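You operate a simulated robot arm through the tools that you are given. There is no shell and no other tool.

The job below is to be done with a simulated two-armed robot. You get a single attempt, and the scene is never put back.

TASK
Raise the bench stop and butt the short plank against it.
Fine: free the locking knob, stop about at the line on its post, knob locked again; plank pushed against the stop from the polisher side. Where these are worked on the way, their far stop is far enough and under half their travel is too little: locking knob.
Where things are to end (x, y in the base frame): short plank within 20 mm of [410, 580].

The check looks at the end state, three seconds after you hand in, the way a careful person would. Anything else that was tipped, shoved, dropped, spilled or broken makes it a failure.

THE ROBOT
Two 7-joint arms with fingered hands on one trunk that stands fixed in place. Base frame: the origin is at the foot of the trunk, x ahead of it, y to its left, z up. Units: mm, degrees, N and s.
The left shoulder is at [26, 214, 1183], the right one opposite. With the tool pointing down near the work surface each hand reaches from about 100 to 620 mm from the base axis, measured 20 degrees to its own side. Payload 3.3 kg a hand.
Tool frame (each hand has its own): the origin (TCP) lies between the finger pads and is the grasp point; the fingertips stand 26 mm ahead of it; z points along the fingers, y is the line along which they close. Largest opening 132 mm; the body of the gripper starts 73 mm behind the TCP. The gripper is a hand of 2 fingers: y runs from the thumb to the fingers, the wrist lies at [0, 0, -224] in the tool frame.
Orientation is that of the tool frame in the base frame, as [roll, pitch, yaw] about the fixed x, y, z axes, in that order (R = Rz(yaw) Ry(pitch) Rx(roll)). With the fingers straight down and closing along the base's y, the tool's x points along the base's -x, its y along +y and its z along -z.

THE INTERFACE
- The arms move only by the tool nudge_tool. It takes "left_deltas", "right_deltas" or both (then of equal length, played together; a hand with none holds still); each is a list of rows, each a list of 2 entries, a list of its own where there are three numbers: the shift along the tool's x, y, z in units of 100 mm (1.0 is 100 mm), then the turn, a rotation vector about the tool's x, y, z in units of 180 degrees (1.0 is 180 degrees). In form: [[[tx, ty, tz], [ax, ay, az]], ...]. A call has 1 to 20 rows; each row is the pose to reach, as a shift and turn from the pose commanded when the call began, along the tool's axes at that moment. A call with a number of a shift or a turn outside -1 to 1 is refused whole. Rows are played at 5 a second. More than 50 mm and 8.6 degrees between two rows, and nothing of the call is played. A pose out of reach is approached as far as the arm can. The call stops where the force on the tool passes 40 N (or 10 N more than at its start, if that is more) or the arm is blocked; 0.2 s more then pass. In this call time passes only in rows, and 0.2 s behind the last. It gives the time, the measured TCP pose, the force on the tool (base axes), the opening and the grip force at its end, in the units of the frame above (readings bear some noise), with the torque about the TCP (base axes, N m) and any sound that the robot's microphone picked up.
- Cameras (640 x 400 px; columns grow to the right, rows downward): "scene" is now at [98.9, 36.4, 1368.7]; the picture's right is [0.43, -0.90, 0.00], its down [-0.47, -0.22, -0.86] and it looks along [0.77, 0.37, -0.52] (base axes); focal length 301 px, centre (320, 200). "left" rides on the left gripper at [-66, -3, -99] in its tool frame; the picture's right is [0.04, -1.00, 0.00], its down [0.83, 0.03, -0.55] and it looks along [0.55, 0.02, 0.83] (tool axes); focal length 261 px, centre (320, 200). "right" rides on the right gripper at [66, -3, -99] in its tool frame; the picture's right is [0.04, 1.00, 0.00], its down [-0.83, 0.04, -0.55] and it looks along [-0.55, 0.02, 0.83] (tool axes); focal length 261 px, centre (320, 200). There is no depth. A picture from a camera that has moved, and an enlarged one, comes with that camera's place and axes in the base frame and with its lens. The place of the scene camera against the robot may be out by one fixed shift of up to 12 mm in any direction.
- grab_frame(camera): a new picture of that camera. It takes no simulated time.
- slide_trunk(by): slides the trunk up (or, below 0, down) by that many mm; the arms and the scene camera ride with it, the base frame stays. It gives what a move gives, with no picture.
- curl_fingers(finger1, thumb_bend, hand): sets how far each is bent, from 0 (flat) to 1 (curled in); at 0.3 the hand is open as for a grip, at 0.7 the pads meet at the TCP. One left out holds its place. A second passes; each finger stops where it meets its share of the squeeze, and holds until it gets a number again. It is the only way to open and close the hand. It gives what a move gives, with no picture; readings hold the bend of each and the force on the fingers (four entries, about 0 where the hand has none), thumb and palm.
- pan_tilt(pan, tilt): turns the head with the scene camera to pan (to the left, within 86 degrees either way) and tilt (down, from -29 to 69), counted from straight ahead of the robot. It gives what a move gives.
- close_up(camera, box): a new picture of the part [left, top, right, bottom] of that camera's present view, enlarged. It takes no simulated time.
- hand_in(): hands the job in; it is judged then, once.

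Nothing tells you positions but the pictures and the camera data. Unless the task says otherwise, let go and move clear before handing in.

The tools are called after "Request:" as a command line: name --argument value ..., lists and objects as JSON in quotes. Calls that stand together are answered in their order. nudge_tool: Moves the arms, as the interface text tells. Its arguments: {"type":"object","properties":{"left_deltas":{"type":"array","items":{"type":"array"}},"right_deltas":{"type":"array","items":{"type":"array"}}},"required":[]} The other tools are called the same way: slide_trunk (by) slides the trunk up or down; curl_fingers (finger1, thumb_bend, hand) moves the fingers one by one; pan_tilt (pan, tilt) turns the head that bears the scene camera; grab_frame (camera) takes a picture; close_up (camera, box) takes an enlarged picture of a part of a camera's view; hand_in () hands the job in.

At the start:

```text
t: 0.0
left_eef_pos: [166.8, 227.0, 1175.9]
left_tcp_rot: [-179.9, 0.0, 180.0]
left_force: [-0.5, 0.6, 0.3]
left_torque: [0.0, -0.03, 0.01]
left_finger_gap: 132.0
left_gripper_force: 0.1
left_shape: jaw
left_bend: [0.3, 0.3]
left_finger forces: [0.0, 0.0, 0.0, 0.0, 0.0, 0.0]
right_eef_pos: [284.0, 41.1, 1220.9]
right_tcp_rot: [178.1, 0.1, 178.9]
right_force: [1.0, 0.9, -0.6]
right_torque: [-0.03, 0.01, -0.02]
right_finger_gap: 131.7
right_gripper_force: 0.0
right_shape: jaw
right_bend: [0.3, 0.3]
right_finger forces: [0.0, 0.0, 0.0, 0.0, 0.1, 0.1]
trunk travel left (down, up): [-464.0, 296.0]
head pan, tilt: [25.7, 31.1]
```

scene: 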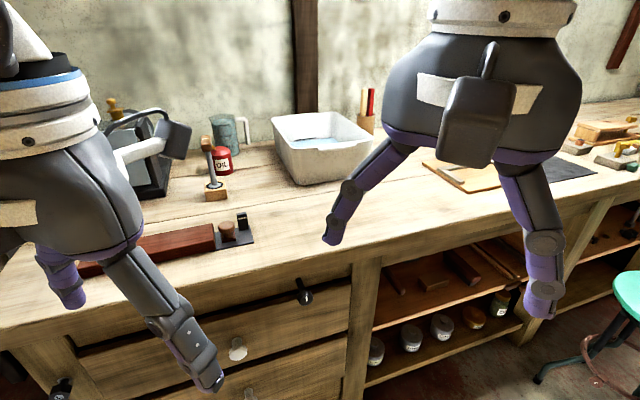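
right: 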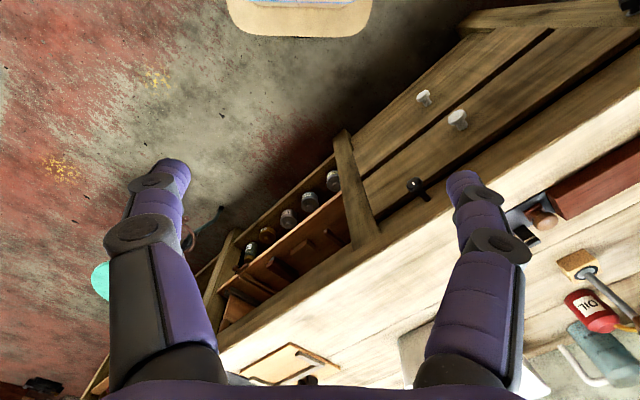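
left: 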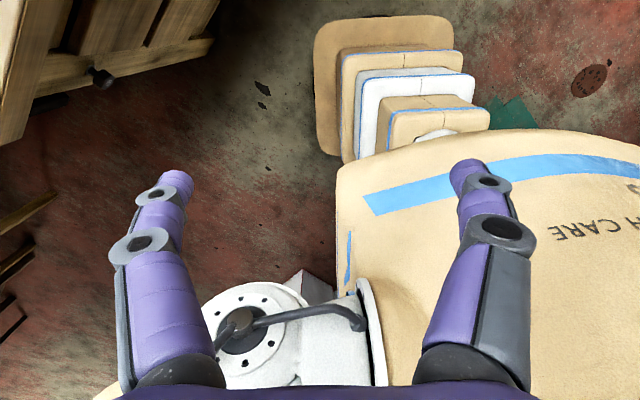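

The hands block part of the view. I can see a dark red plank with a small device (a knob and a post on a dark plate) on the bench to the left, so I'll turn the head and look closer first.

Request:
close_up --camera "scene" --box '[80, 80, 400, 280]'

Request:
pan_tilt --pan 55 --tilt 40

Request:
grab_frame --camera "scene"

```text
2.00 times, centred on (240, 180) of scene
camera zoom: at [98.9, 36.4, 1368.7], right [0.43, -0.9, 0.0], down [-0.47, -0.22, -0.86], along [0.77, 0.37, -0.52], focal length 602 px, centre (480, 240)
```

zoom: 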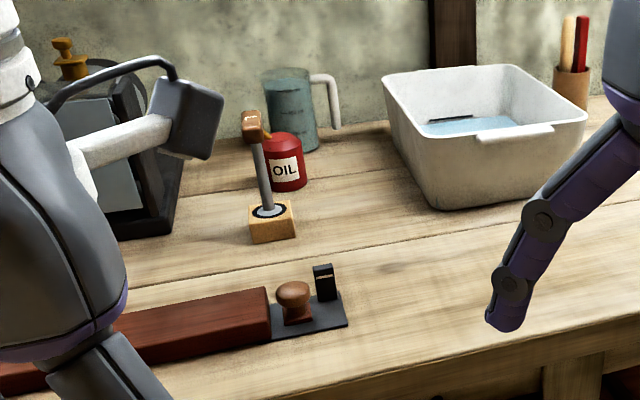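

```text
t: 0.9
left_eef_pos: [167.1, 228.0, 1175.8]
left_tcp_rot: [-179.8, -0.1, 180.0]
left_force: [0.0, 0.3, 0.7]
left_torque: [0.05, 0.03, -0.02]
left_finger_gap: 132.0
left_gripper_force: 0.0
left_shape: jaw
left_bend: [0.3, 0.3]
left_finger forces: [0.0, 0.0, 0.0, 0.0, 0.0, 0.1]
right_eef_pos: [286.0, 41.5, 1224.0]
right_tcp_rot: [177.7, 0.2, 178.7]
right_force: [1.1, -0.6, 0.6]
right_torque: [0.01, -0.03, 0.01]
right_finger_gap: 131.7
right_gripper_force: 0.1
right_shape: jaw
right_bend: [0.3, 0.3]
right_finger forces: [0.0, 0.1, 0.0, 0.1, 0.1, 0.0]
trunk travel left (down, up): [-464.0, 296.0]
head pan, tilt: [55.0, 40.0]
```

```text
taken
camera scene: at [66.7, 67.1, 1355.2], right [0.82, -0.57, 0.0], down [-0.37, -0.53, -0.77], along [0.44, 0.63, -0.64], focal length 301 px, centre (320, 200)
```

scene: 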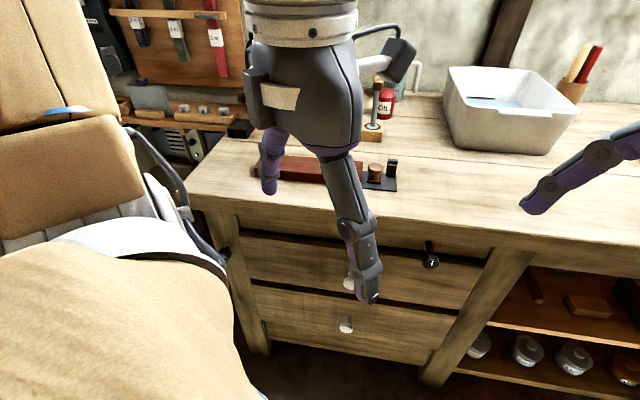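

The left hand hides the plank and stop from the head camera, so I'll move it aside to the left and back and look again.

Request:
nudge_tool --left_deltas '[[[0.2, 0.4, 0], [0, 0, 0]], [[0.4, 0.8, 0], [0, 0, 0]], [[0.5, 1.0, 0], [0, 0, 0]]]'

Request:
grab_frame --camera "scene"

```text
t: 1.7
left_eef_pos: [116.5, 329.6, 1175.7]
left_tcp_rot: [-179.9, 0.0, -180.0]
left_force: [-0.1, -0.4, -0.4]
left_torque: [0.0, 0.01, -0.02]
left_finger_gap: 131.9
left_gripper_force: 0.0
left_shape: jaw
left_bend: [0.3, 0.3]
left_finger forces: [0.0, 0.0, 0.0, 0.0, 0.0, 0.1]
right_eef_pos: [285.3, 39.8, 1224.0]
right_tcp_rot: [177.8, 0.1, 178.6]
right_force: [0.0, -0.2, 0.1]
right_torque: [-0.02, 0.0, 0.01]
right_finger_gap: 131.6
right_gripper_force: 0.1
right_shape: jaw
right_bend: [0.3, 0.3]
right_finger forces: [0.1, 0.0, 0.0, 0.1, 0.0, 0.0]
trunk travel left (down, up): [-464.0, 296.0]
head pan, tilt: [55.0, 40.0]
```

```text
taken
camera scene: at [66.2, 67.3, 1355.2], right [0.82, -0.57, 0.0], down [-0.37, -0.53, -0.77], along [0.44, 0.63, -0.64], focal length 301 px, centre (320, 200)
```

scene: 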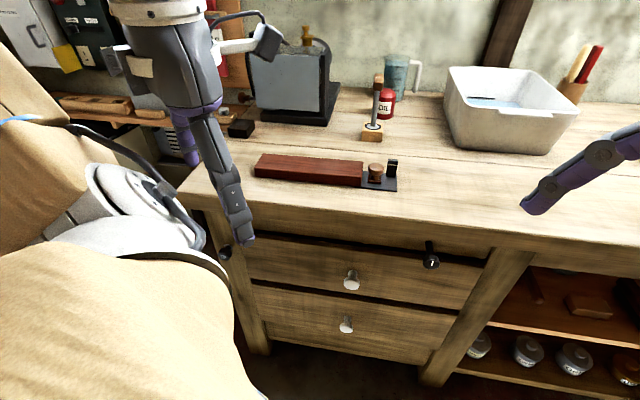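

Request:
close_up --camera "scene" --box '[220, 110, 420, 235]'

Request:
close_up --camera "scene" --box '[330, 140, 420, 200]'

Request:
close_up --camera "scene" --box '[180, 0, 440, 150]'

Request:
close_up --camera "scene" --box '[0, 0, 260, 160]'

```text
3.20 times, centred on (320, 172) of scene
camera zoom: at [66.2, 67.3, 1355.2], right [0.82, -0.57, 0.0], down [-0.37, -0.53, -0.77], along [0.44, 0.63, -0.64], focal length 962 px, centre (320, 288)
```

zoom: 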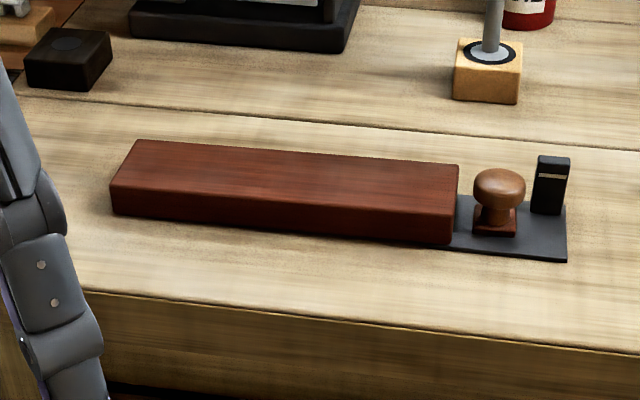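

```text
6.67 times, centred on (375, 170) of scene
camera zoom: at [66.2, 67.3, 1355.2], right [0.82, -0.57, 0.0], down [-0.37, -0.53, -0.77], along [0.44, 0.63, -0.64], focal length 2005 px, centre (-47, 400)
```

zoom: 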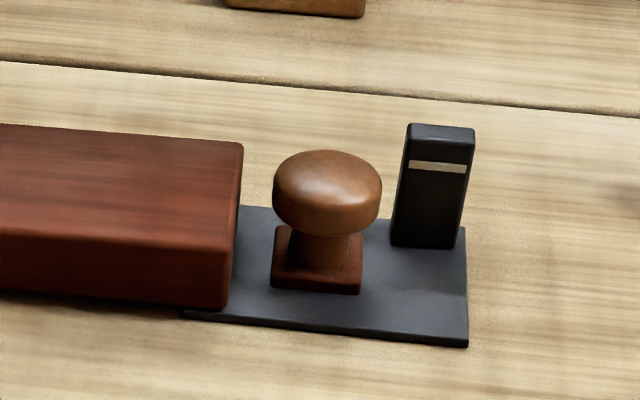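

```text
2.46 times, centred on (310, 75) of scene
camera zoom: at [66.2, 67.3, 1355.2], right [0.82, -0.57, 0.0], down [-0.37, -0.53, -0.77], along [0.44, 0.63, -0.64], focal length 740 px, centre (345, 508)
```

zoom: 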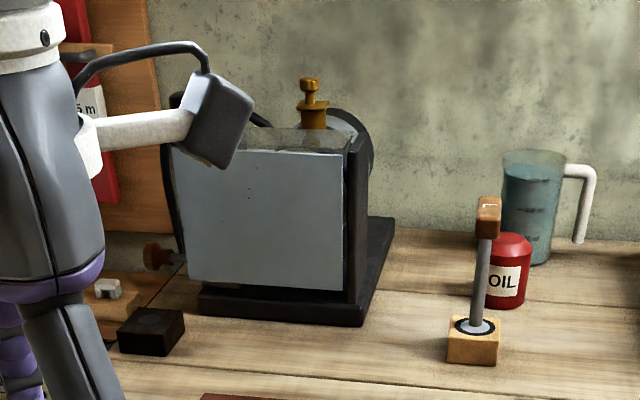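

```text
2.46 times, centred on (130, 80) of scene
camera zoom: at [66.2, 67.3, 1355.2], right [0.82, -0.57, 0.0], down [-0.37, -0.53, -0.77], along [0.44, 0.63, -0.64], focal length 740 px, centre (788, 495)
```

zoom: 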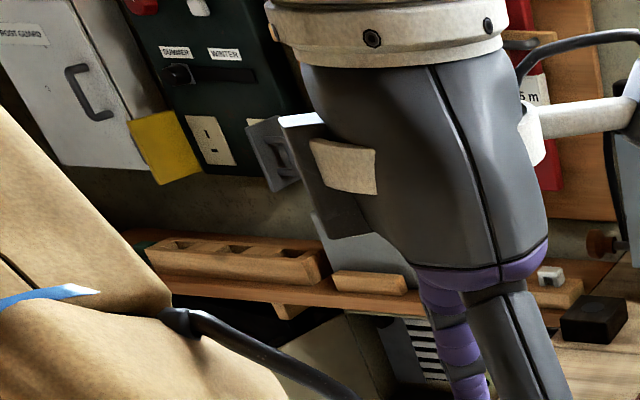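

The bench runs about 45° across my view: the red plank lies along it, with a plate carrying a mushroom knob and a lined post at its right end. I still need to work out which part is the stop and which is the lock, so I'll zoom in on the drawer fronts and the lever.

Request:
close_up --camera "scene" --box '[390, 225, 470, 275]'

Request:
close_up --camera "scene" --box '[200, 225, 370, 335]'

Request:
close_up --camera "scene" --box '[345, 65, 425, 145]'

Request:
slide_trunk --by -100

Request:
grab_frame --camera "scene"

```text
8.00 times, centred on (430, 250) of scene
camera zoom: at [66.2, 67.3, 1355.2], right [0.82, -0.57, 0.0], down [-0.37, -0.53, -0.77], along [0.44, 0.63, -0.64], focal length 2406 px, centre (-560, -200)
```

zoom: 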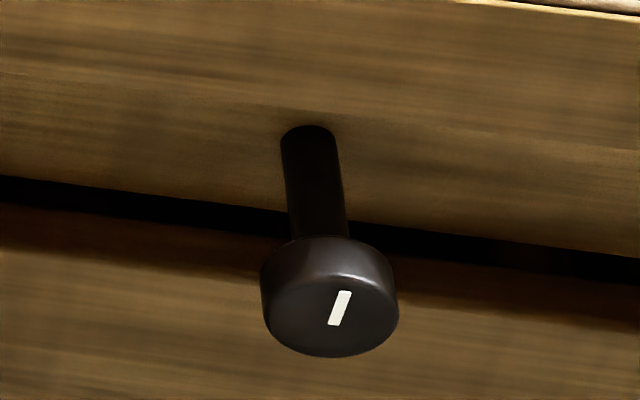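

```text
3.64 times, centred on (285, 280) of scene
camera zoom: at [66.2, 67.3, 1355.2], right [0.82, -0.57, 0.0], down [-0.37, -0.53, -0.77], along [0.44, 0.63, -0.64], focal length 1094 px, centre (447, -91)
```

zoom: 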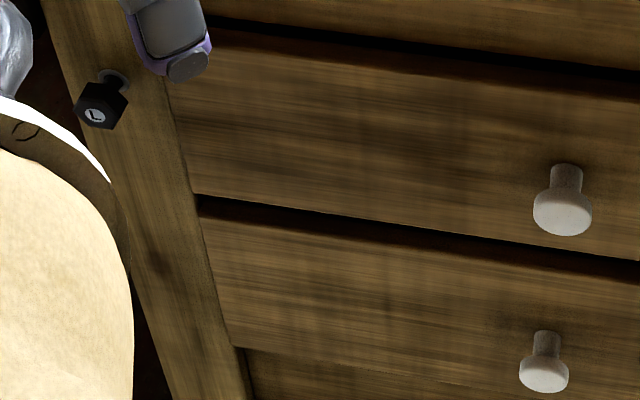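

```text
5.00 times, centred on (385, 105) of scene
camera zoom: at [66.2, 67.3, 1355.2], right [0.82, -0.57, 0.0], down [-0.37, -0.53, -0.77], along [0.44, 0.63, -0.64], focal length 1504 px, centre (-5, 675)
```

zoom: 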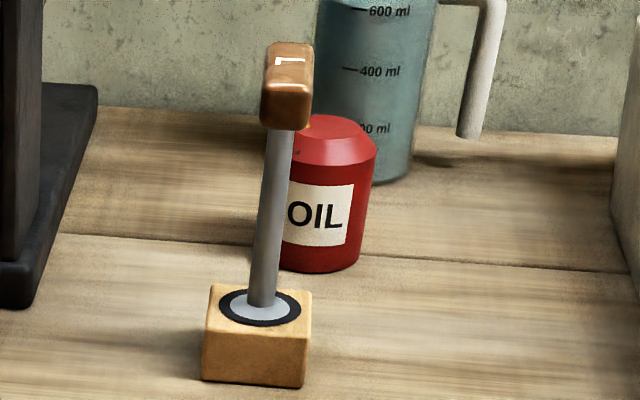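

```text
t: 3.1
left_eef_pos: [117.0, 326.9, 1076.4]
left_tcp_rot: [-179.8, 0.0, 179.9]
left_force: [0.2, -1.0, 0.3]
left_torque: [-0.01, 0.0, 0.01]
left_finger_gap: 131.9
left_gripper_force: 0.0
left_shape: jaw
left_bend: [0.3, 0.3]
left_finger forces: [0.0, 0.0, 0.1, 0.0, 0.1, 0.0]
right_eef_pos: [285.8, 40.3, 1123.8]
right_tcp_rot: [178.0, 0.2, 178.7]
right_force: [-0.7, -0.1, -0.3]
right_torque: [0.03, -0.01, 0.02]
right_finger_gap: 131.8
right_gripper_force: 0.0
right_shape: jaw
right_bend: [0.3, 0.3]
right_finger forces: [0.1, 0.0, 0.1, 0.0, 0.0, 0.0]
trunk travel left (down, up): [-364.0, 396.0]
head pan, tilt: [55.0, 40.0]
```

```text
taken
camera scene: at [78.9, 67.0, 1254.6], right [0.82, -0.57, 0.0], down [-0.37, -0.53, -0.77], along [0.44, 0.63, -0.64], focal length 301 px, centre (320, 200)
```

scene: 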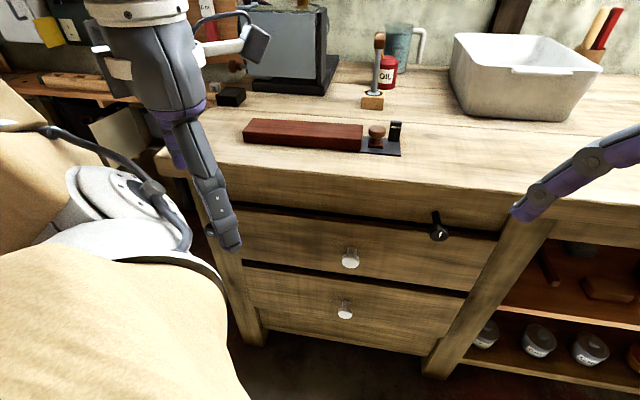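

A round black knob with a white mark sticks out of the bench apron near the stop, and a black knob marked "L" sits on the left leg. I'll take closer looks from this lower viewpoint.

Request:
close_up --camera "scene" --box '[340, 105, 420, 165]'

Request:
close_up --camera "scene" --box '[405, 200, 475, 250]'

Request:
close_up --camera "scene" --box '[180, 200, 260, 260]'

Request:
close_up --camera "scene" --box '[200, 60, 420, 200]'

```text
6.67 times, centred on (380, 135) of scene
camera zoom: at [78.9, 67.0, 1254.6], right [0.82, -0.57, 0.0], down [-0.37, -0.53, -0.77], along [0.44, 0.63, -0.64], focal length 2005 px, centre (-80, 633)
```

zoom: 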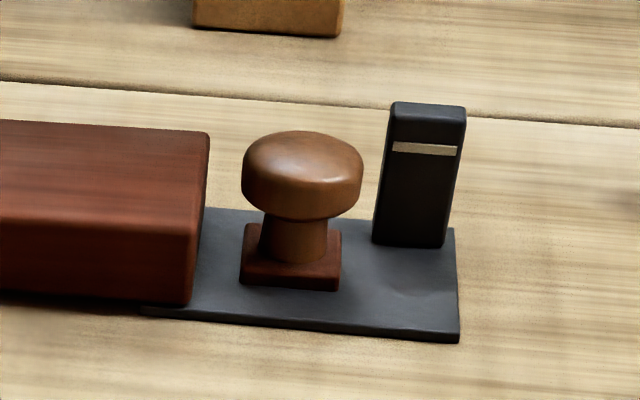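

```text
8.00 times, centred on (440, 225) of scene
camera zoom: at [78.9, 67.0, 1254.6], right [0.82, -0.57, 0.0], down [-0.37, -0.53, -0.77], along [0.44, 0.63, -0.64], focal length 2406 px, centre (-640, 0)
```

zoom: 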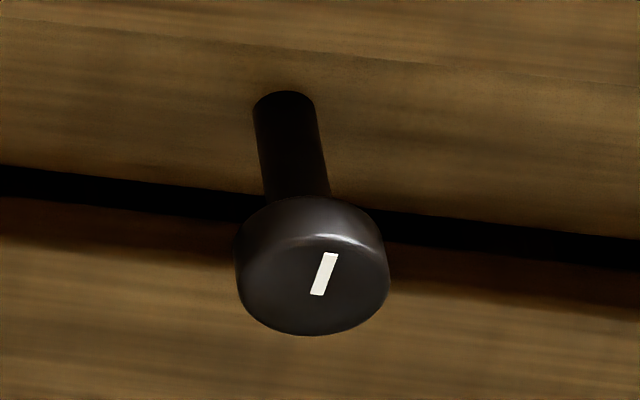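

```text
6.67 times, centred on (220, 230) of scene
camera zoom: at [78.9, 67.0, 1254.6], right [0.82, -0.57, 0.0], down [-0.37, -0.53, -0.77], along [0.44, 0.63, -0.64], focal length 2005 px, centre (987, 0)
```

zoom: 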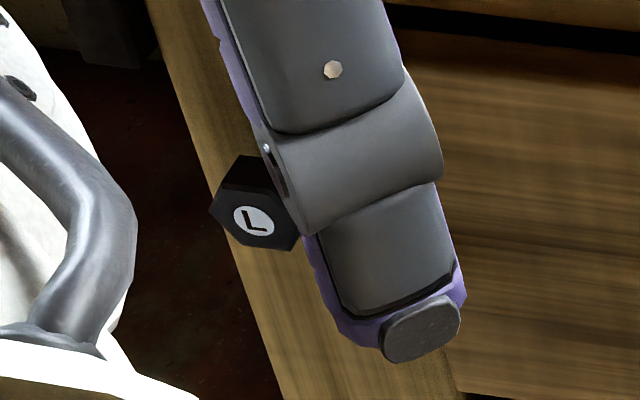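

```text
2.86 times, centred on (310, 130) of scene
camera zoom: at [78.9, 67.0, 1254.6], right [0.82, -0.57, 0.0], down [-0.37, -0.53, -0.77], along [0.44, 0.63, -0.64], focal length 859 px, centre (349, 400)
```

zoom: 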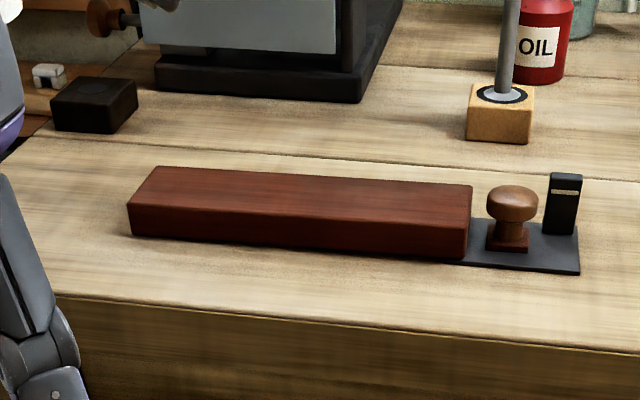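

I'll check the lever's marking, the machines behind and the rest of the bench before deciding which knob locks the stop.

Request:
close_up --camera "scene" --box '[350, 25, 410, 65]'

Request:
pan_tilt --pan 60 --tilt 22

Request:
grab_frame --camera "scene"

Request:
close_up --camera "scene" --box '[200, 80, 440, 240]'

Request:
pan_tilt --pan 10 --tilt 30

Request:
grab_frame --camera "scene"

Request:
grab_frame --camera "left"

```text
10.00 times, centred on (380, 45) of scene
camera zoom: at [78.9, 67.0, 1254.6], right [0.82, -0.57, 0.0], down [-0.37, -0.53, -0.77], along [0.44, 0.63, -0.64], focal length 3008 px, centre (-280, 1750)
```

zoom: 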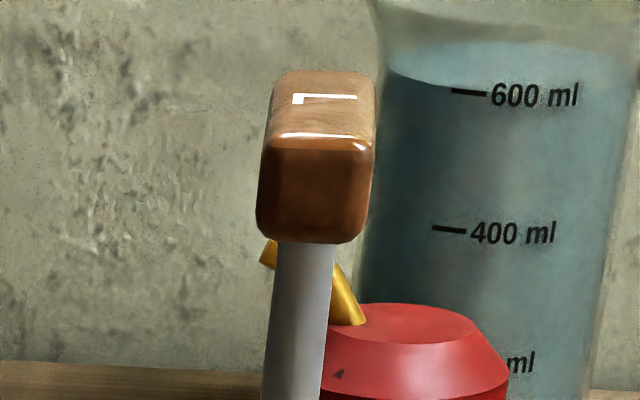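

```text
t: 3.9
left_eef_pos: [116.5, 328.5, 1076.8]
left_tcp_rot: [-179.8, 0.0, -179.9]
left_force: [0.3, 0.0, 0.7]
left_torque: [-0.01, 0.0, 0.0]
left_finger_gap: 131.8
left_gripper_force: 0.0
left_shape: jaw
left_bend: [0.3, 0.3]
left_finger forces: [0.0, 0.1, 0.1, 0.0, 0.0, 0.0]
right_eef_pos: [284.7, 40.5, 1122.6]
right_tcp_rot: [177.9, 0.3, 178.7]
right_force: [0.1, 0.7, -0.3]
right_torque: [-0.01, -0.01, -0.01]
right_finger_gap: 132.0
right_gripper_force: 0.1
right_shape: jaw
right_bend: [0.3, 0.3]
right_finger forces: [0.1, 0.1, 0.1, 0.1, 0.0, 0.0]
trunk travel left (down, up): [-364.0, 396.0]
head pan, tilt: [60.0, 22.0]
```

```text
taken
camera scene: at [76.8, 77.8, 1282.6], right [0.87, -0.5, 0.0], down [-0.19, -0.33, -0.93], along [0.46, 0.8, -0.38], focal length 301 px, centre (320, 200)
```

scene: 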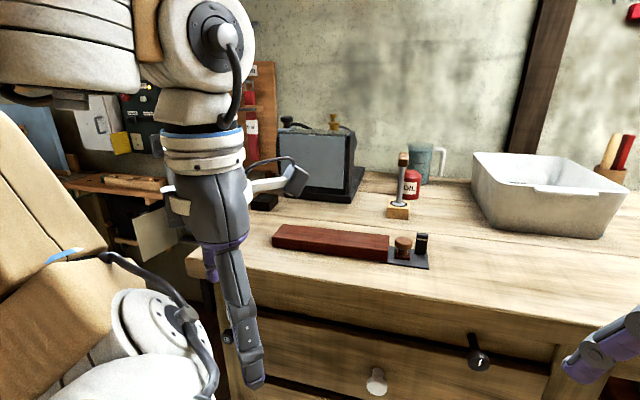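

```text
2.50 times, centred on (320, 160) of scene
camera zoom: at [76.8, 77.8, 1282.6], right [0.87, -0.5, 0.0], down [-0.19, -0.33, -0.93], along [0.46, 0.8, -0.38], focal length 752 px, centre (320, 300)
```

zoom: 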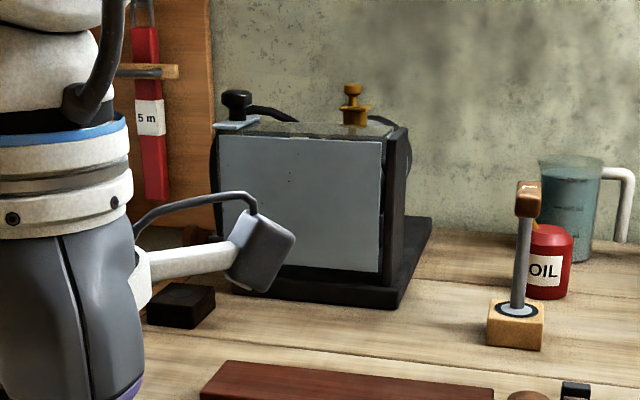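

```text
t: 5.1
left_eef_pos: [118.1, 327.7, 1075.9]
left_tcp_rot: [-179.7, 0.0, -180.0]
left_force: [-0.2, 0.1, 0.0]
left_torque: [0.03, -0.03, 0.01]
left_finger_gap: 131.8
left_gripper_force: 0.0
left_shape: jaw
left_bend: [0.3, 0.3]
left_finger forces: [0.0, 0.0, 0.0, 0.0, 0.0, 0.0]
right_eef_pos: [286.0, 39.7, 1121.7]
right_tcp_rot: [178.0, 0.1, 178.8]
right_force: [-0.1, 0.1, -1.3]
right_torque: [0.01, 0.01, -0.03]
right_finger_gap: 132.1
right_gripper_force: 0.1
right_shape: jaw
right_bend: [0.3, 0.3]
right_finger forces: [0.0, 0.0, 0.0, 0.0, 0.0, 0.0]
trunk travel left (down, up): [-364.0, 396.0]
head pan, tilt: [10.0, 30.0]
```

```text
taken
camera scene: at [119.4, 13.3, 1269.9], right [0.17, -0.98, 0.0], down [-0.49, -0.09, -0.87], along [0.85, 0.15, -0.5], focal length 301 px, centre (320, 200)
```

scene: 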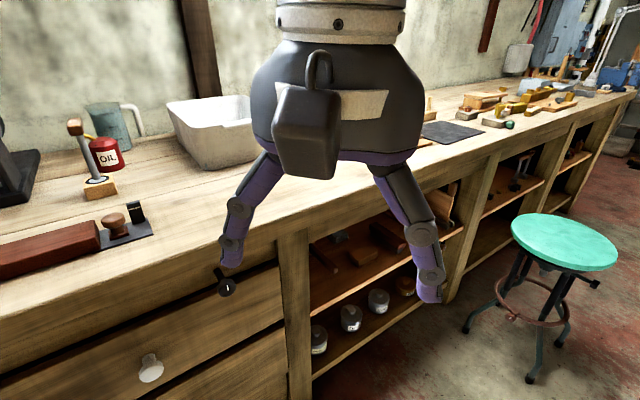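

```text
taken
camera left: at [182.6, 325.3, 1174.9], right [-0.04, -1.0, 0.0], down [-0.83, 0.04, 0.55], along [-0.55, 0.02, -0.83], focal length 261 px, centre (320, 200)
```

left: 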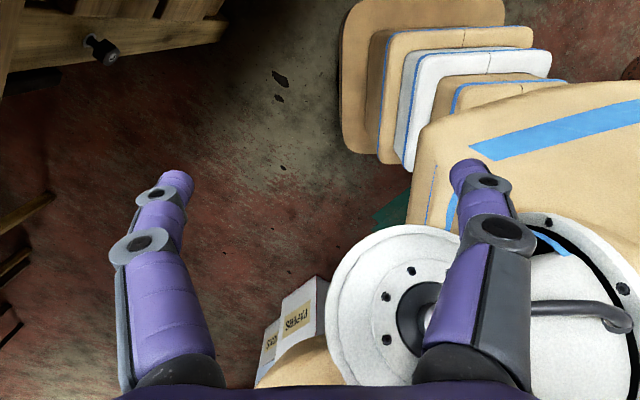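

My readings from two heights put the red plank's centre near (399, 590), the mushroom stop near (503, 468, 970) and the post's line near z 965. The round black knob is on the apron at about (514, 274, 816). I'll bring the right hand forward and turn it to face that knob.

Request:
nudge_tool --right_deltas '[[[-0.17, 0.15, 0.1], [0, 0, -0.043]], [[-0.34, 0.3, 0.2], [0, 0, -0.086]], [[-0.5, 0.45, 0.3], [0, 0, -0.128]], [[-0.67, 0.6, 0.4], [0, 0, -0.17]], [[-0.84, 0.75, 0.5], [0, 0, -0.213]], [[-1.0, 0.9, 0.6], [0, 0, -0.2556]]]'

Request:
grab_frame --camera "right"

```text
t: 6.2
left_eef_pos: [117.2, 327.4, 1076.1]
left_tcp_rot: [-179.9, 0.0, 180.0]
left_force: [-0.4, 0.3, 0.5]
left_torque: [0.01, 0.02, 0.03]
left_finger_gap: 131.7
left_gripper_force: 0.0
left_shape: jaw
left_bend: [0.3, 0.3]
left_finger forces: [0.0, 0.0, 0.0, 0.0, 0.0, 0.1]
right_eef_pos: [374.3, 9.8, 1121.5]
right_tcp_rot: [174.4, 5.0, -153.0]
right_force: [0.6, -0.1, 0.1]
right_torque: [0.03, 0.02, -0.03]
right_finger_gap: 131.7
right_gripper_force: 0.0
right_shape: jaw
right_bend: [0.3, 0.3]
right_finger forces: [0.1, 0.0, 0.0, 0.0, 0.0, 0.0]
right hand out of reach, approached as far as the arm can: row 2, 3, 4, 5
trunk travel left (down, up): [-364.0, 396.0]
head pan, tilt: [10.0, 30.0]
stopped in row 5 (right hand): the arm was blocked; the commanded pose is now the measured one
```

```text
taken
camera right: at [315.0, -34.6, 1214.0], right [-0.5, 0.86, 0.09], down [0.7, 0.34, 0.63], along [0.51, 0.38, -0.77], focal length 261 px, centre (320, 200)
```

right: 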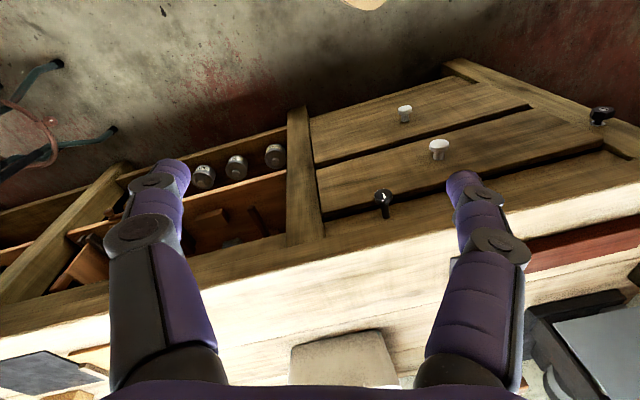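

The right hand stopped because its wrist sits too high to go further. Pitching the fingers forward brings the wrist down and back, so I'll do that while lowering the hand.

Request:
nudge_tool --right_deltas '[[[0, 0, 0.15], [0, -0.044, 0]], [[0, 0, 0.3], [0, -0.088, 0]], [[0, 0, 0.45], [0, -0.132, 0]], [[0, 0, 0.6], [0, -0.176, 0]], [[0, 0, 0.75], [0, -0.22, 0]], [[0, 0, 0.9], [0, -0.264, 0]], [[0, 0, 1.0], [0, -0.308, 0]]]'

Request:
grab_frame --camera "right"

```text
t: 6.8
left_eef_pos: [117.5, 328.2, 1076.0]
left_tcp_rot: [-179.8, 0.0, 179.9]
left_force: [-0.1, 1.1, 0.6]
left_torque: [0.0, 0.0, 0.0]
left_finger_gap: 131.8
left_gripper_force: 0.0
left_shape: jaw
left_bend: [0.3, 0.3]
left_finger forces: [0.1, 0.0, 0.1, 0.0, 0.1, 0.0]
right_eef_pos: [428.3, 2.7, 1174.6]
right_tcp_rot: [169.3, 18.7, -162.2]
right_force: [0.5, -0.1, 0.8]
right_torque: [0.0, -0.02, -0.04]
right_finger_gap: 131.8
right_gripper_force: 0.1
right_shape: jaw
right_bend: [0.3, 0.3]
right_finger forces: [0.0, 0.0, 0.0, 0.0, 0.0, 0.0]
right hand out of reach, approached as far as the arm can: row 1, 2, 3
trunk travel left (down, up): [-364.0, 396.0]
head pan, tilt: [10.0, 30.0]
stopped in row 3 (right hand): the arm was blocked; the commanded pose is now the measured one
```

```text
taken
camera right: at [346.3, -45.7, 1244.7], right [-0.39, 0.9, 0.16], down [0.6, 0.12, 0.79], along [0.69, 0.41, -0.59], focal length 261 px, centre (320, 200)
```

right: 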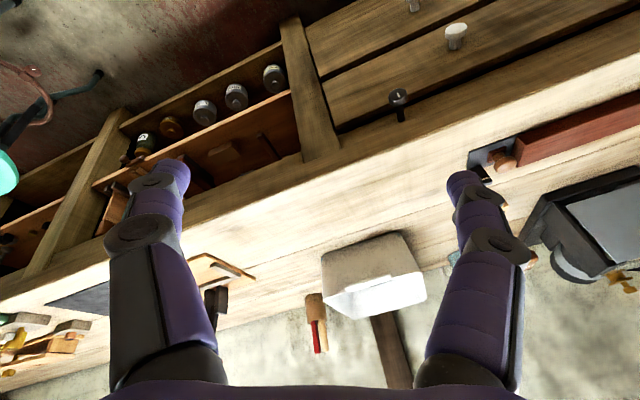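

That made it worse: the hand rose because the wrist is held by a joint limit. I'll bring the right hand straight down and slightly back first.

Request:
nudge_tool --right_deltas '[[[0.16, -0.03, 0.26], [0, 0, 0]], [[0.32, -0.05, 0.52], [0, 0, 0]], [[0.47, -0.08, 0.78], [0, 0, 0]], [[0.6, -0.1, 1.0], [0, 0, 0]]]'

Request:
pan_tilt --pan 25 --tilt 40

Request:
grab_frame --camera "scene"

```text
t: 8.0
left_eef_pos: [116.5, 327.8, 1076.5]
left_tcp_rot: [-179.8, 0.0, 180.0]
left_force: [-1.7, 0.7, -0.2]
left_torque: [0.01, -0.01, 0.0]
left_finger_gap: 131.8
left_gripper_force: 0.1
left_shape: jaw
left_bend: [0.3, 0.3]
left_finger forces: [0.0, 0.0, 0.1, 0.1, 0.1, 0.0]
right_eef_pos: [447.7, -5.2, 1166.3]
right_tcp_rot: [167.2, 19.2, -166.1]
right_force: [-0.3, 0.5, 0.3]
right_torque: [0.01, 0.02, 0.0]
right_finger_gap: 132.2
right_gripper_force: 0.0
right_shape: jaw
right_bend: [0.3, 0.3]
right_finger forces: [0.0, 0.0, 0.0, 0.1, 0.0, 0.0]
right hand out of reach, approached as far as the arm can: row 1, 2, 3, 4
trunk travel left (down, up): [-364.0, 396.0]
head pan, tilt: [10.0, 30.0]
stopped in row 4 (right hand): the arm was blocked; the commanded pose is now the measured one
```

```text
t: 8.8
left_eef_pos: [116.2, 328.4, 1076.6]
left_tcp_rot: [-179.8, 0.0, -179.9]
left_force: [-0.4, 0.6, 0.1]
left_torque: [0.01, 0.0, -0.03]
left_finger_gap: 131.7
left_gripper_force: 0.2
left_shape: jaw
left_bend: [0.3, 0.3]
left_finger forces: [0.1, 0.1, 0.0, 0.0, 0.1, 0.0]
right_eef_pos: [448.7, -4.9, 1166.5]
right_tcp_rot: [167.2, 19.2, -166.0]
right_force: [0.0, -0.1, 1.2]
right_torque: [0.0, -0.02, -0.03]
right_finger_gap: 131.9
right_gripper_force: 0.1
right_shape: jaw
right_bend: [0.3, 0.3]
right_finger forces: [0.0, 0.0, 0.1, 0.0, 0.1, 0.0]
trunk travel left (down, up): [-364.0, 396.0]
head pan, tilt: [25.0, 40.0]
```

```text
taken
camera scene: at [107.5, 33.3, 1254.5], right [0.42, -0.91, 0.0], down [-0.58, -0.27, -0.77], along [0.69, 0.32, -0.64], focal length 301 px, centre (320, 200)
```

scene: 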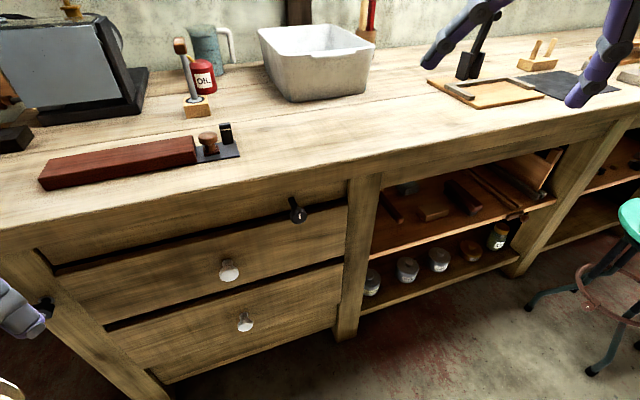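

The right arm keeps drifting outward at its limit. I'll go back toward its starting posture, straightening the hand, and then approach differently.

Request:
nudge_tool --right_deltas '[[[0.23, 0.06, 0.0], [0.021, 0.024, 0.022]], [[0.46, 0.11, 0.0], [0.042, 0.048, 0.044]], [[0.7, 0.17, 0.0], [0.062, 0.073, 0.066]], [[0.92, 0.22, 0.05], [0.083, 0.097, 0.0887]]]'

```text
t: 9.8
left_eef_pos: [116.9, 326.6, 1075.6]
left_tcp_rot: [-179.8, -0.1, -180.0]
left_force: [-0.2, 0.9, 0.4]
left_torque: [0.02, -0.04, -0.03]
left_finger_gap: 132.0
left_gripper_force: 0.1
left_shape: jaw
left_bend: [0.3, 0.3]
left_finger forces: [0.0, 0.1, 0.0, 0.0, 0.1, 0.0]
right_eef_pos: [355.9, -0.3, 1132.7]
right_tcp_rot: [-179.8, 0.0, -179.7]
right_force: [-0.2, -0.7, -0.5]
right_torque: [-0.02, 0.0, 0.0]
right_finger_gap: 131.8
right_gripper_force: 0.0
right_shape: jaw
right_bend: [0.3, 0.3]
right_finger forces: [0.0, 0.1, 0.0, 0.0, 0.0, 0.0]
trunk travel left (down, up): [-364.0, 396.0]
head pan, tilt: [25.0, 40.0]
```

It is back under control, with the right hand straight down at (356, 0, 1133). Now I'll lower it while keeping that orientation, in front of the bench.

Request:
nudge_tool --right_deltas '[[[0, 0, 0.33], [0, 0, 0]], [[0, 0, 0.66], [0, 0, 0]], [[0, 0, 1.0], [0, 0, 0]]]'

Request:
nudge_tool --right_deltas '[[[0, 0, 0.33], [0, 0, 0]], [[0, 0, 0.66], [0, 0, 0]], [[0, 0, 1.0], [0, 0, 0]]]'

```text
t: 10.8
left_eef_pos: [117.4, 327.8, 1075.9]
left_tcp_rot: [-179.9, 0.0, 180.0]
left_force: [-0.2, -0.3, 0.8]
left_torque: [0.02, -0.01, 0.0]
left_finger_gap: 131.9
left_gripper_force: 0.2
left_shape: jaw
left_bend: [0.3, 0.3]
left_finger forces: [0.0, 0.0, 0.0, 0.0, 0.0, 0.0]
right_eef_pos: [402.0, -12.6, 1080.5]
right_tcp_rot: [175.8, 0.6, 175.2]
right_force: [0.5, 0.1, -0.1]
right_torque: [0.0, -0.02, 0.01]
right_finger_gap: 132.0
right_gripper_force: 0.0
right_shape: jaw
right_bend: [0.3, 0.3]
right_finger forces: [0.0, 0.1, 0.0, 0.1, 0.1, 0.1]
right hand out of reach, approached as far as the arm can: row 2, 3
trunk travel left (down, up): [-364.0, 396.0]
head pan, tilt: [25.0, 40.0]
stopped in row 3 (right hand): the arm was blocked; the commanded pose is now the measured one
```

```text
t: 11.8
left_eef_pos: [117.5, 326.1, 1076.2]
left_tcp_rot: [-179.8, 0.0, 180.0]
left_force: [-0.1, -0.1, -0.6]
left_torque: [0.04, 0.01, 0.01]
left_finger_gap: 131.8
left_gripper_force: 0.1
left_shape: jaw
left_bend: [0.3, 0.3]
left_finger forces: [0.1, 0.0, 0.0, 0.0, 0.1, 0.0]
right_eef_pos: [450.7, -14.5, 1022.8]
right_tcp_rot: [174.1, 0.5, 171.1]
right_force: [0.5, -0.2, -0.6]
right_torque: [-0.02, 0.04, 0.03]
right_finger_gap: 131.8
right_gripper_force: 0.0
right_shape: jaw
right_bend: [0.3, 0.3]
right_finger forces: [0.0, 0.1, 0.1, 0.0, 0.0, 0.0]
right hand out of reach, approached as far as the arm can: row 1, 2, 3
trunk travel left (down, up): [-364.0, 396.0]
head pan, tilt: [25.0, 40.0]
stopped in row 3 (right hand): the arm was blocked; the commanded pose is now the measured one
```

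Lowering forces the arm outward because the wrist is above the shoulder with the fingers down. Raising the trunk should give the arm a better posture, so I'll do that and then lower the hand.

Request:
slide_trunk --by 130

Request:
nudge_tool --right_deltas '[[[0.25, -0.1, 0.1], [0, 0, 0]], [[0.5, -0.2, 0.3], [0, 0, 0]], [[0.75, -0.3, 0.6], [0, 0, 0]], [[0.8, -0.3, 1.0], [0, 0, 0]]]'

```text
t: 13.4
left_eef_pos: [117.1, 327.5, 1206.5]
left_tcp_rot: [-179.8, -0.2, 180.0]
left_force: [-0.7, 0.1, -0.2]
left_torque: [-0.02, 0.01, 0.0]
left_finger_gap: 131.8
left_gripper_force: 0.1
left_shape: jaw
left_bend: [0.3, 0.3]
left_finger forces: [0.0, 0.0, 0.0, 0.0, 0.0, 0.0]
right_eef_pos: [452.1, -16.0, 1153.8]
right_tcp_rot: [174.1, 0.5, 170.8]
right_force: [0.1, 0.1, -0.2]
right_torque: [0.0, 0.01, 0.01]
right_finger_gap: 131.7
right_gripper_force: 0.1
right_shape: jaw
right_bend: [0.3, 0.3]
right_finger forces: [0.0, 0.0, 0.0, 0.0, 0.0, 0.1]
trunk travel left (down, up): [-494.0, 266.0]
head pan, tilt: [25.0, 40.0]
```

```text
t: 14.6
left_eef_pos: [119.3, 327.2, 1205.7]
left_tcp_rot: [-179.9, -0.1, 179.9]
left_force: [-0.7, 0.0, -0.1]
left_torque: [0.01, 0.0, -0.01]
left_finger_gap: 131.8
left_gripper_force: 0.0
left_shape: jaw
left_bend: [0.3, 0.3]
left_finger forces: [0.0, 0.1, 0.0, 0.0, 0.0, 0.1]
right_eef_pos: [463.0, -23.0, 1107.3]
right_tcp_rot: [173.4, 0.7, 167.9]
right_force: [0.3, -0.6, -0.9]
right_torque: [0.02, 0.01, -0.02]
right_finger_gap: 131.9
right_gripper_force: 0.1
right_shape: jaw
right_bend: [0.3, 0.3]
right_finger forces: [0.0, 0.1, 0.1, 0.1, 0.0, 0.0]
right hand out of reach, approached as far as the arm can: row 1, 2, 3, 4
trunk travel left (down, up): [-494.0, 266.0]
head pan, tilt: [25.0, 40.0]
stopped in row 4 (right hand): the arm was blocked; the commanded pose is now the measured one
```

Moving back is also refused, so this looks like a joint limit from reaching across the body. I'll shift the right hand toward its own side to free it.

Request:
nudge_tool --right_deltas '[[[0.05, -0.25, 0], [0, 0, 0]], [[0.12, -0.5, 0], [0, 0, 0]], [[0.22, -0.75, 0], [0, 0, 0]], [[0.35, -1.0, 0], [0, 0, 0]]]'

Request:
pan_tilt --pan 0 --tilt 25

Request:
grab_frame --camera "scene"

```text
t: 15.6
left_eef_pos: [117.3, 327.2, 1205.3]
left_tcp_rot: [-179.8, 0.1, 180.0]
left_force: [-0.2, 0.1, 0.6]
left_torque: [0.0, 0.0, -0.02]
left_finger_gap: 132.0
left_gripper_force: 0.1
left_shape: jaw
left_bend: [0.3, 0.3]
left_finger forces: [0.0, 0.1, 0.1, 0.1, 0.0, 0.0]
right_eef_pos: [485.3, -75.1, 1115.2]
right_tcp_rot: [173.5, 0.7, 168.4]
right_force: [0.5, -0.1, -0.7]
right_torque: [0.0, -0.05, 0.01]
right_finger_gap: 131.9
right_gripper_force: 0.0
right_shape: jaw
right_bend: [0.3, 0.3]
right_finger forces: [0.0, 0.0, 0.1, 0.1, 0.0, 0.0]
right hand out of reach, approached as far as the arm can: row 1, 2, 3, 4
trunk travel left (down, up): [-494.0, 266.0]
head pan, tilt: [25.0, 40.0]
```

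```text
t: 16.5
left_eef_pos: [117.3, 328.4, 1205.3]
left_tcp_rot: [-179.9, -0.1, 179.9]
left_force: [-0.1, -0.2, -1.2]
left_torque: [0.01, 0.0, -0.05]
left_finger_gap: 131.8
left_gripper_force: 0.1
left_shape: jaw
left_bend: [0.3, 0.3]
left_finger forces: [0.1, 0.0, 0.0, 0.0, 0.0, 0.0]
right_eef_pos: [486.3, -74.5, 1116.3]
right_tcp_rot: [173.5, 0.6, 168.4]
right_force: [0.0, -0.1, 0.4]
right_torque: [0.0, 0.0, -0.04]
right_finger_gap: 131.9
right_gripper_force: 0.0
right_shape: jaw
right_bend: [0.3, 0.3]
right_finger forces: [0.0, 0.0, 0.1, 0.1, 0.0, 0.0]
trunk travel left (down, up): [-494.0, 266.0]
head pan, tilt: [0.0, 25.0]
```

```text
taken
camera scene: at [107.6, -2.5, 1408.5], right [0.0, -1.0, 0.0], down [-0.42, 0.0, -0.91], along [0.91, 0.0, -0.42], focal length 301 px, centre (320, 200)
```

scene: 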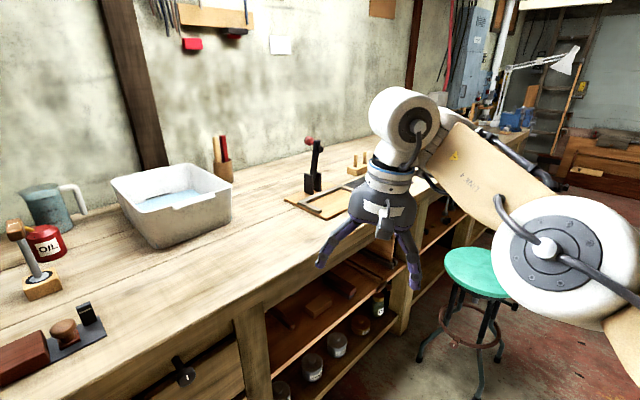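

The wrist stays about 485 mm from the shoulder whichever way I push it, as if the elbow is stuck. I'll look at the right arm itself.

Request:
pan_tilt --pan -45 --tilt 35

Request:
grab_frame --camera "scene"

Request:
pan_tilt --pan 86 --tilt 35

Request:
grab_frame --camera "scene"

```text
t: 17.6
left_eef_pos: [118.0, 327.0, 1205.3]
left_tcp_rot: [-179.8, 0.0, 179.9]
left_force: [0.2, 0.3, 0.2]
left_torque: [0.04, -0.01, 0.01]
left_finger_gap: 132.1
left_gripper_force: 0.0
left_shape: jaw
left_bend: [0.3, 0.3]
left_finger forces: [0.0, 0.1, 0.0, 0.0, 0.0, 0.0]
right_eef_pos: [485.6, -74.7, 1116.1]
right_tcp_rot: [173.4, 0.7, 168.2]
right_force: [0.6, -0.5, -0.1]
right_torque: [-0.03, -0.02, -0.04]
right_finger_gap: 131.9
right_gripper_force: 0.1
right_shape: jaw
right_bend: [0.3, 0.3]
right_finger forces: [0.0, 0.0, 0.0, 0.0, 0.0, 0.0]
trunk travel left (down, up): [-494.0, 266.0]
head pan, tilt: [-45.0, 35.0]
```

```text
taken
camera scene: at [77.8, -64.8, 1392.8], right [-0.71, -0.71, 0.0], down [-0.41, 0.41, -0.82], along [0.58, -0.58, -0.57], focal length 301 px, centre (320, 200)
```

scene: 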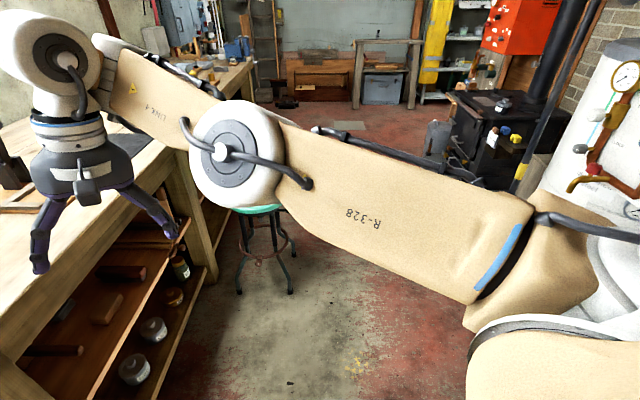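

```text
t: 19.7
left_eef_pos: [117.6, 327.0, 1206.9]
left_tcp_rot: [-179.7, 0.0, -180.0]
left_force: [0.0, 0.4, 0.3]
left_torque: [-0.03, 0.01, -0.02]
left_finger_gap: 132.0
left_gripper_force: 0.0
left_shape: jaw
left_bend: [0.3, 0.3]
left_finger forces: [0.0, 0.0, 0.1, 0.0, 0.0, 0.0]
right_eef_pos: [486.2, -74.3, 1116.4]
right_tcp_rot: [173.5, 0.7, 168.3]
right_force: [-0.1, 0.3, -0.3]
right_torque: [-0.03, 0.02, -0.01]
right_finger_gap: 132.1
right_gripper_force: 0.1
right_shape: jaw
right_bend: [0.3, 0.3]
right_finger forces: [0.1, 0.0, 0.0, 0.0, 0.0, 0.0]
trunk travel left (down, up): [-494.0, 266.0]
head pan, tilt: [85.9, 35.0]
```

```text
taken
camera scene: at [21.7, 85.3, 1392.8], right [1.0, -0.07, 0.0], down [-0.04, -0.57, -0.82], along [0.06, 0.82, -0.57], focal length 301 px, centre (320, 200)
```

scene: 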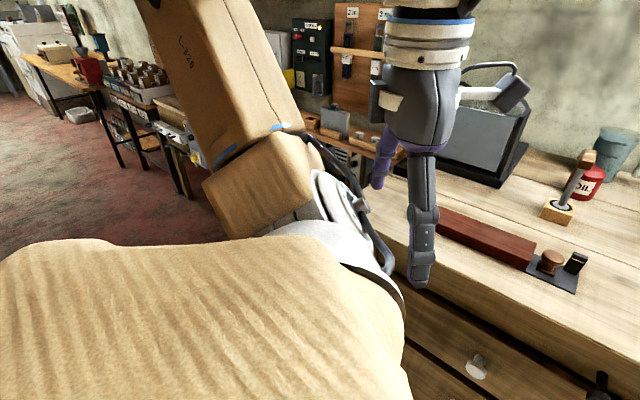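

The right arm is nearly straight, which explains it: it is close to a singular posture. I'll back it out upward and inward to the pose that worked earlier.

Request:
nudge_tool --right_deltas '[[[0.23, 0.1, -0.23], [0, 0, 0]], [[0.47, 0.2, -0.47], [0, 0, 0]], [[0.7, 0.31, -0.7], [0, 0, 0]]]'

Request:
nudge_tool --right_deltas '[[[0.23, 0.1, -0.23], [0, 0, 0]], [[0.47, 0.2, -0.47], [0, 0, 0]], [[0.7, 0.31, -0.7], [0, 0, 0]]]'

```text
t: 20.5
left_eef_pos: [116.9, 328.0, 1205.5]
left_tcp_rot: [-179.8, 0.0, 179.9]
left_force: [0.1, 0.1, 0.3]
left_torque: [0.02, -0.02, -0.07]
left_finger_gap: 132.1
left_gripper_force: 0.0
left_shape: jaw
left_bend: [0.3, 0.3]
left_finger forces: [0.0, 0.0, 0.1, 0.1, 0.0, 0.0]
right_eef_pos: [430.0, -31.2, 1198.1]
right_tcp_rot: [173.6, 0.6, 168.3]
right_force: [-0.1, 0.2, 0.0]
right_torque: [-0.01, -0.01, -0.02]
right_finger_gap: 131.8
right_gripper_force: 0.0
right_shape: jaw
right_bend: [0.3, 0.3]
right_finger forces: [0.0, 0.1, 0.0, 0.1, 0.0, 0.0]
right hand out of reach, approached as far as the arm can: row 1, 2, 3
trunk travel left (down, up): [-494.0, 266.0]
head pan, tilt: [85.9, 35.0]
```

```text
t: 21.3
left_eef_pos: [116.5, 327.7, 1206.1]
left_tcp_rot: [-179.8, 0.0, -180.0]
left_force: [0.0, -0.5, -0.3]
left_torque: [-0.03, 0.0, 0.02]
left_finger_gap: 131.9
left_gripper_force: 0.2
left_shape: jaw
left_bend: [0.3, 0.3]
left_finger forces: [0.0, 0.0, 0.0, 0.1, 0.0, 0.0]
right_eef_pos: [362.9, 4.9, 1272.3]
right_tcp_rot: [173.6, 0.8, 168.4]
right_force: [-0.6, 0.2, -0.2]
right_torque: [-0.01, 0.01, -0.02]
right_finger_gap: 131.8
right_gripper_force: 0.1
right_shape: jaw
right_bend: [0.3, 0.3]
right_finger forces: [0.1, 0.0, 0.0, 0.0, 0.0, 0.1]
trunk travel left (down, up): [-494.0, 266.0]
head pan, tilt: [85.9, 35.0]
```

The right arm responds again now that its elbow has some bend. I'll pull the hand in toward its own shoulder to bend it more before lowering it.

Request:
nudge_tool --right_deltas '[[[0.25, -0.2, 0], [0, 0, 0]], [[0.5, -0.4, 0], [0, 0, 0]], [[0.75, -0.6, 0], [0, 0, 0]], [[1.0, -0.8, 0], [0, 0, 0]]]'

```text
t: 22.3
left_eef_pos: [117.7, 327.8, 1205.3]
left_tcp_rot: [-179.8, -0.1, 180.0]
left_force: [-0.4, 0.6, 0.1]
left_torque: [-0.02, 0.01, -0.01]
left_finger_gap: 131.8
left_gripper_force: 0.0
left_shape: jaw
left_bend: [0.3, 0.3]
left_finger forces: [0.0, 0.0, 0.0, 0.0, 0.2, 0.1]
right_eef_pos: [281.3, -26.2, 1300.5]
right_tcp_rot: [173.6, 0.6, 168.3]
right_force: [1.0, 0.1, 1.6]
right_torque: [0.01, 0.04, -0.02]
right_finger_gap: 132.0
right_gripper_force: 0.0
right_shape: jaw
right_bend: [0.3, 0.3]
right_finger forces: [0.0, 0.0, 0.1, 0.0, 0.0, 0.0]
right hand out of reach, approached as far as the arm can: row 2, 3, 4
trunk travel left (down, up): [-494.0, 266.0]
head pan, tilt: [85.9, 35.0]
```

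The limit looks like wrist flexion, with fingers down while the wrist is high. I'll pivot the hand about its own wrist so the fingers swing forward.

Request:
nudge_tool --right_deltas '[[[-0.31, 0, -0.02], [0, -0.0444, 0]], [[-0.62, 0, -0.09], [0, -0.0889, 0]], [[-0.91, 0, -0.19], [0, -0.1333, 0]]]'

Request:
nudge_tool --right_deltas '[[[-0.31, 0, -0.02], [0, -0.0444, 0]], [[-0.62, 0, -0.09], [0, -0.0889, 0]], [[-0.91, 0, -0.19], [0, -0.1333, 0]]]'

```text
t: 23.1
left_eef_pos: [117.3, 328.0, 1205.9]
left_tcp_rot: [-179.8, -0.1, -180.0]
left_force: [0.3, -0.1, 0.2]
left_torque: [0.02, 0.0, 0.02]
left_finger_gap: 131.8
left_gripper_force: 0.1
left_shape: jaw
left_bend: [0.3, 0.3]
left_finger forces: [0.1, 0.1, 0.1, 0.0, 0.0, 0.0]
right_eef_pos: [385.1, -29.1, 1354.7]
right_tcp_rot: [172.8, 24.6, 165.3]
right_force: [0.4, -1.1, -0.1]
right_torque: [0.01, -0.01, -0.02]
right_finger_gap: 132.1
right_gripper_force: 0.1
right_shape: jaw
right_bend: [0.3, 0.3]
right_finger forces: [0.0, 0.0, 0.1, 0.1, 0.0, 0.0]
right hand out of reach, approached as far as the arm can: row 1, 2, 3
trunk travel left (down, up): [-494.0, 266.0]
head pan, tilt: [85.9, 35.0]
```

```text
t: 23.9
left_eef_pos: [118.5, 327.2, 1206.0]
left_tcp_rot: [-179.9, -0.1, -180.0]
left_force: [0.6, 0.3, -0.3]
left_torque: [0.02, 0.05, 0.0]
left_finger_gap: 131.7
left_gripper_force: 0.2
left_shape: jaw
left_bend: [0.3, 0.3]
left_finger forces: [0.0, 0.0, 0.0, 0.0, 0.0, 0.0]
right_eef_pos: [369.4, -25.3, 1445.0]
right_tcp_rot: [169.0, 44.5, 162.1]
right_force: [-0.3, -0.4, 0.4]
right_torque: [0.01, 0.04, 0.02]
right_finger_gap: 131.9
right_gripper_force: 0.0
right_shape: jaw
right_bend: [0.3, 0.3]
right_finger forces: [0.0, 0.0, 0.1, 0.0, 0.1, 0.0]
right hand out of reach, approached as far as the arm can: row 1, 2, 3
trunk travel left (down, up): [-494.0, 266.0]
head pan, tilt: [85.9, 35.0]
```

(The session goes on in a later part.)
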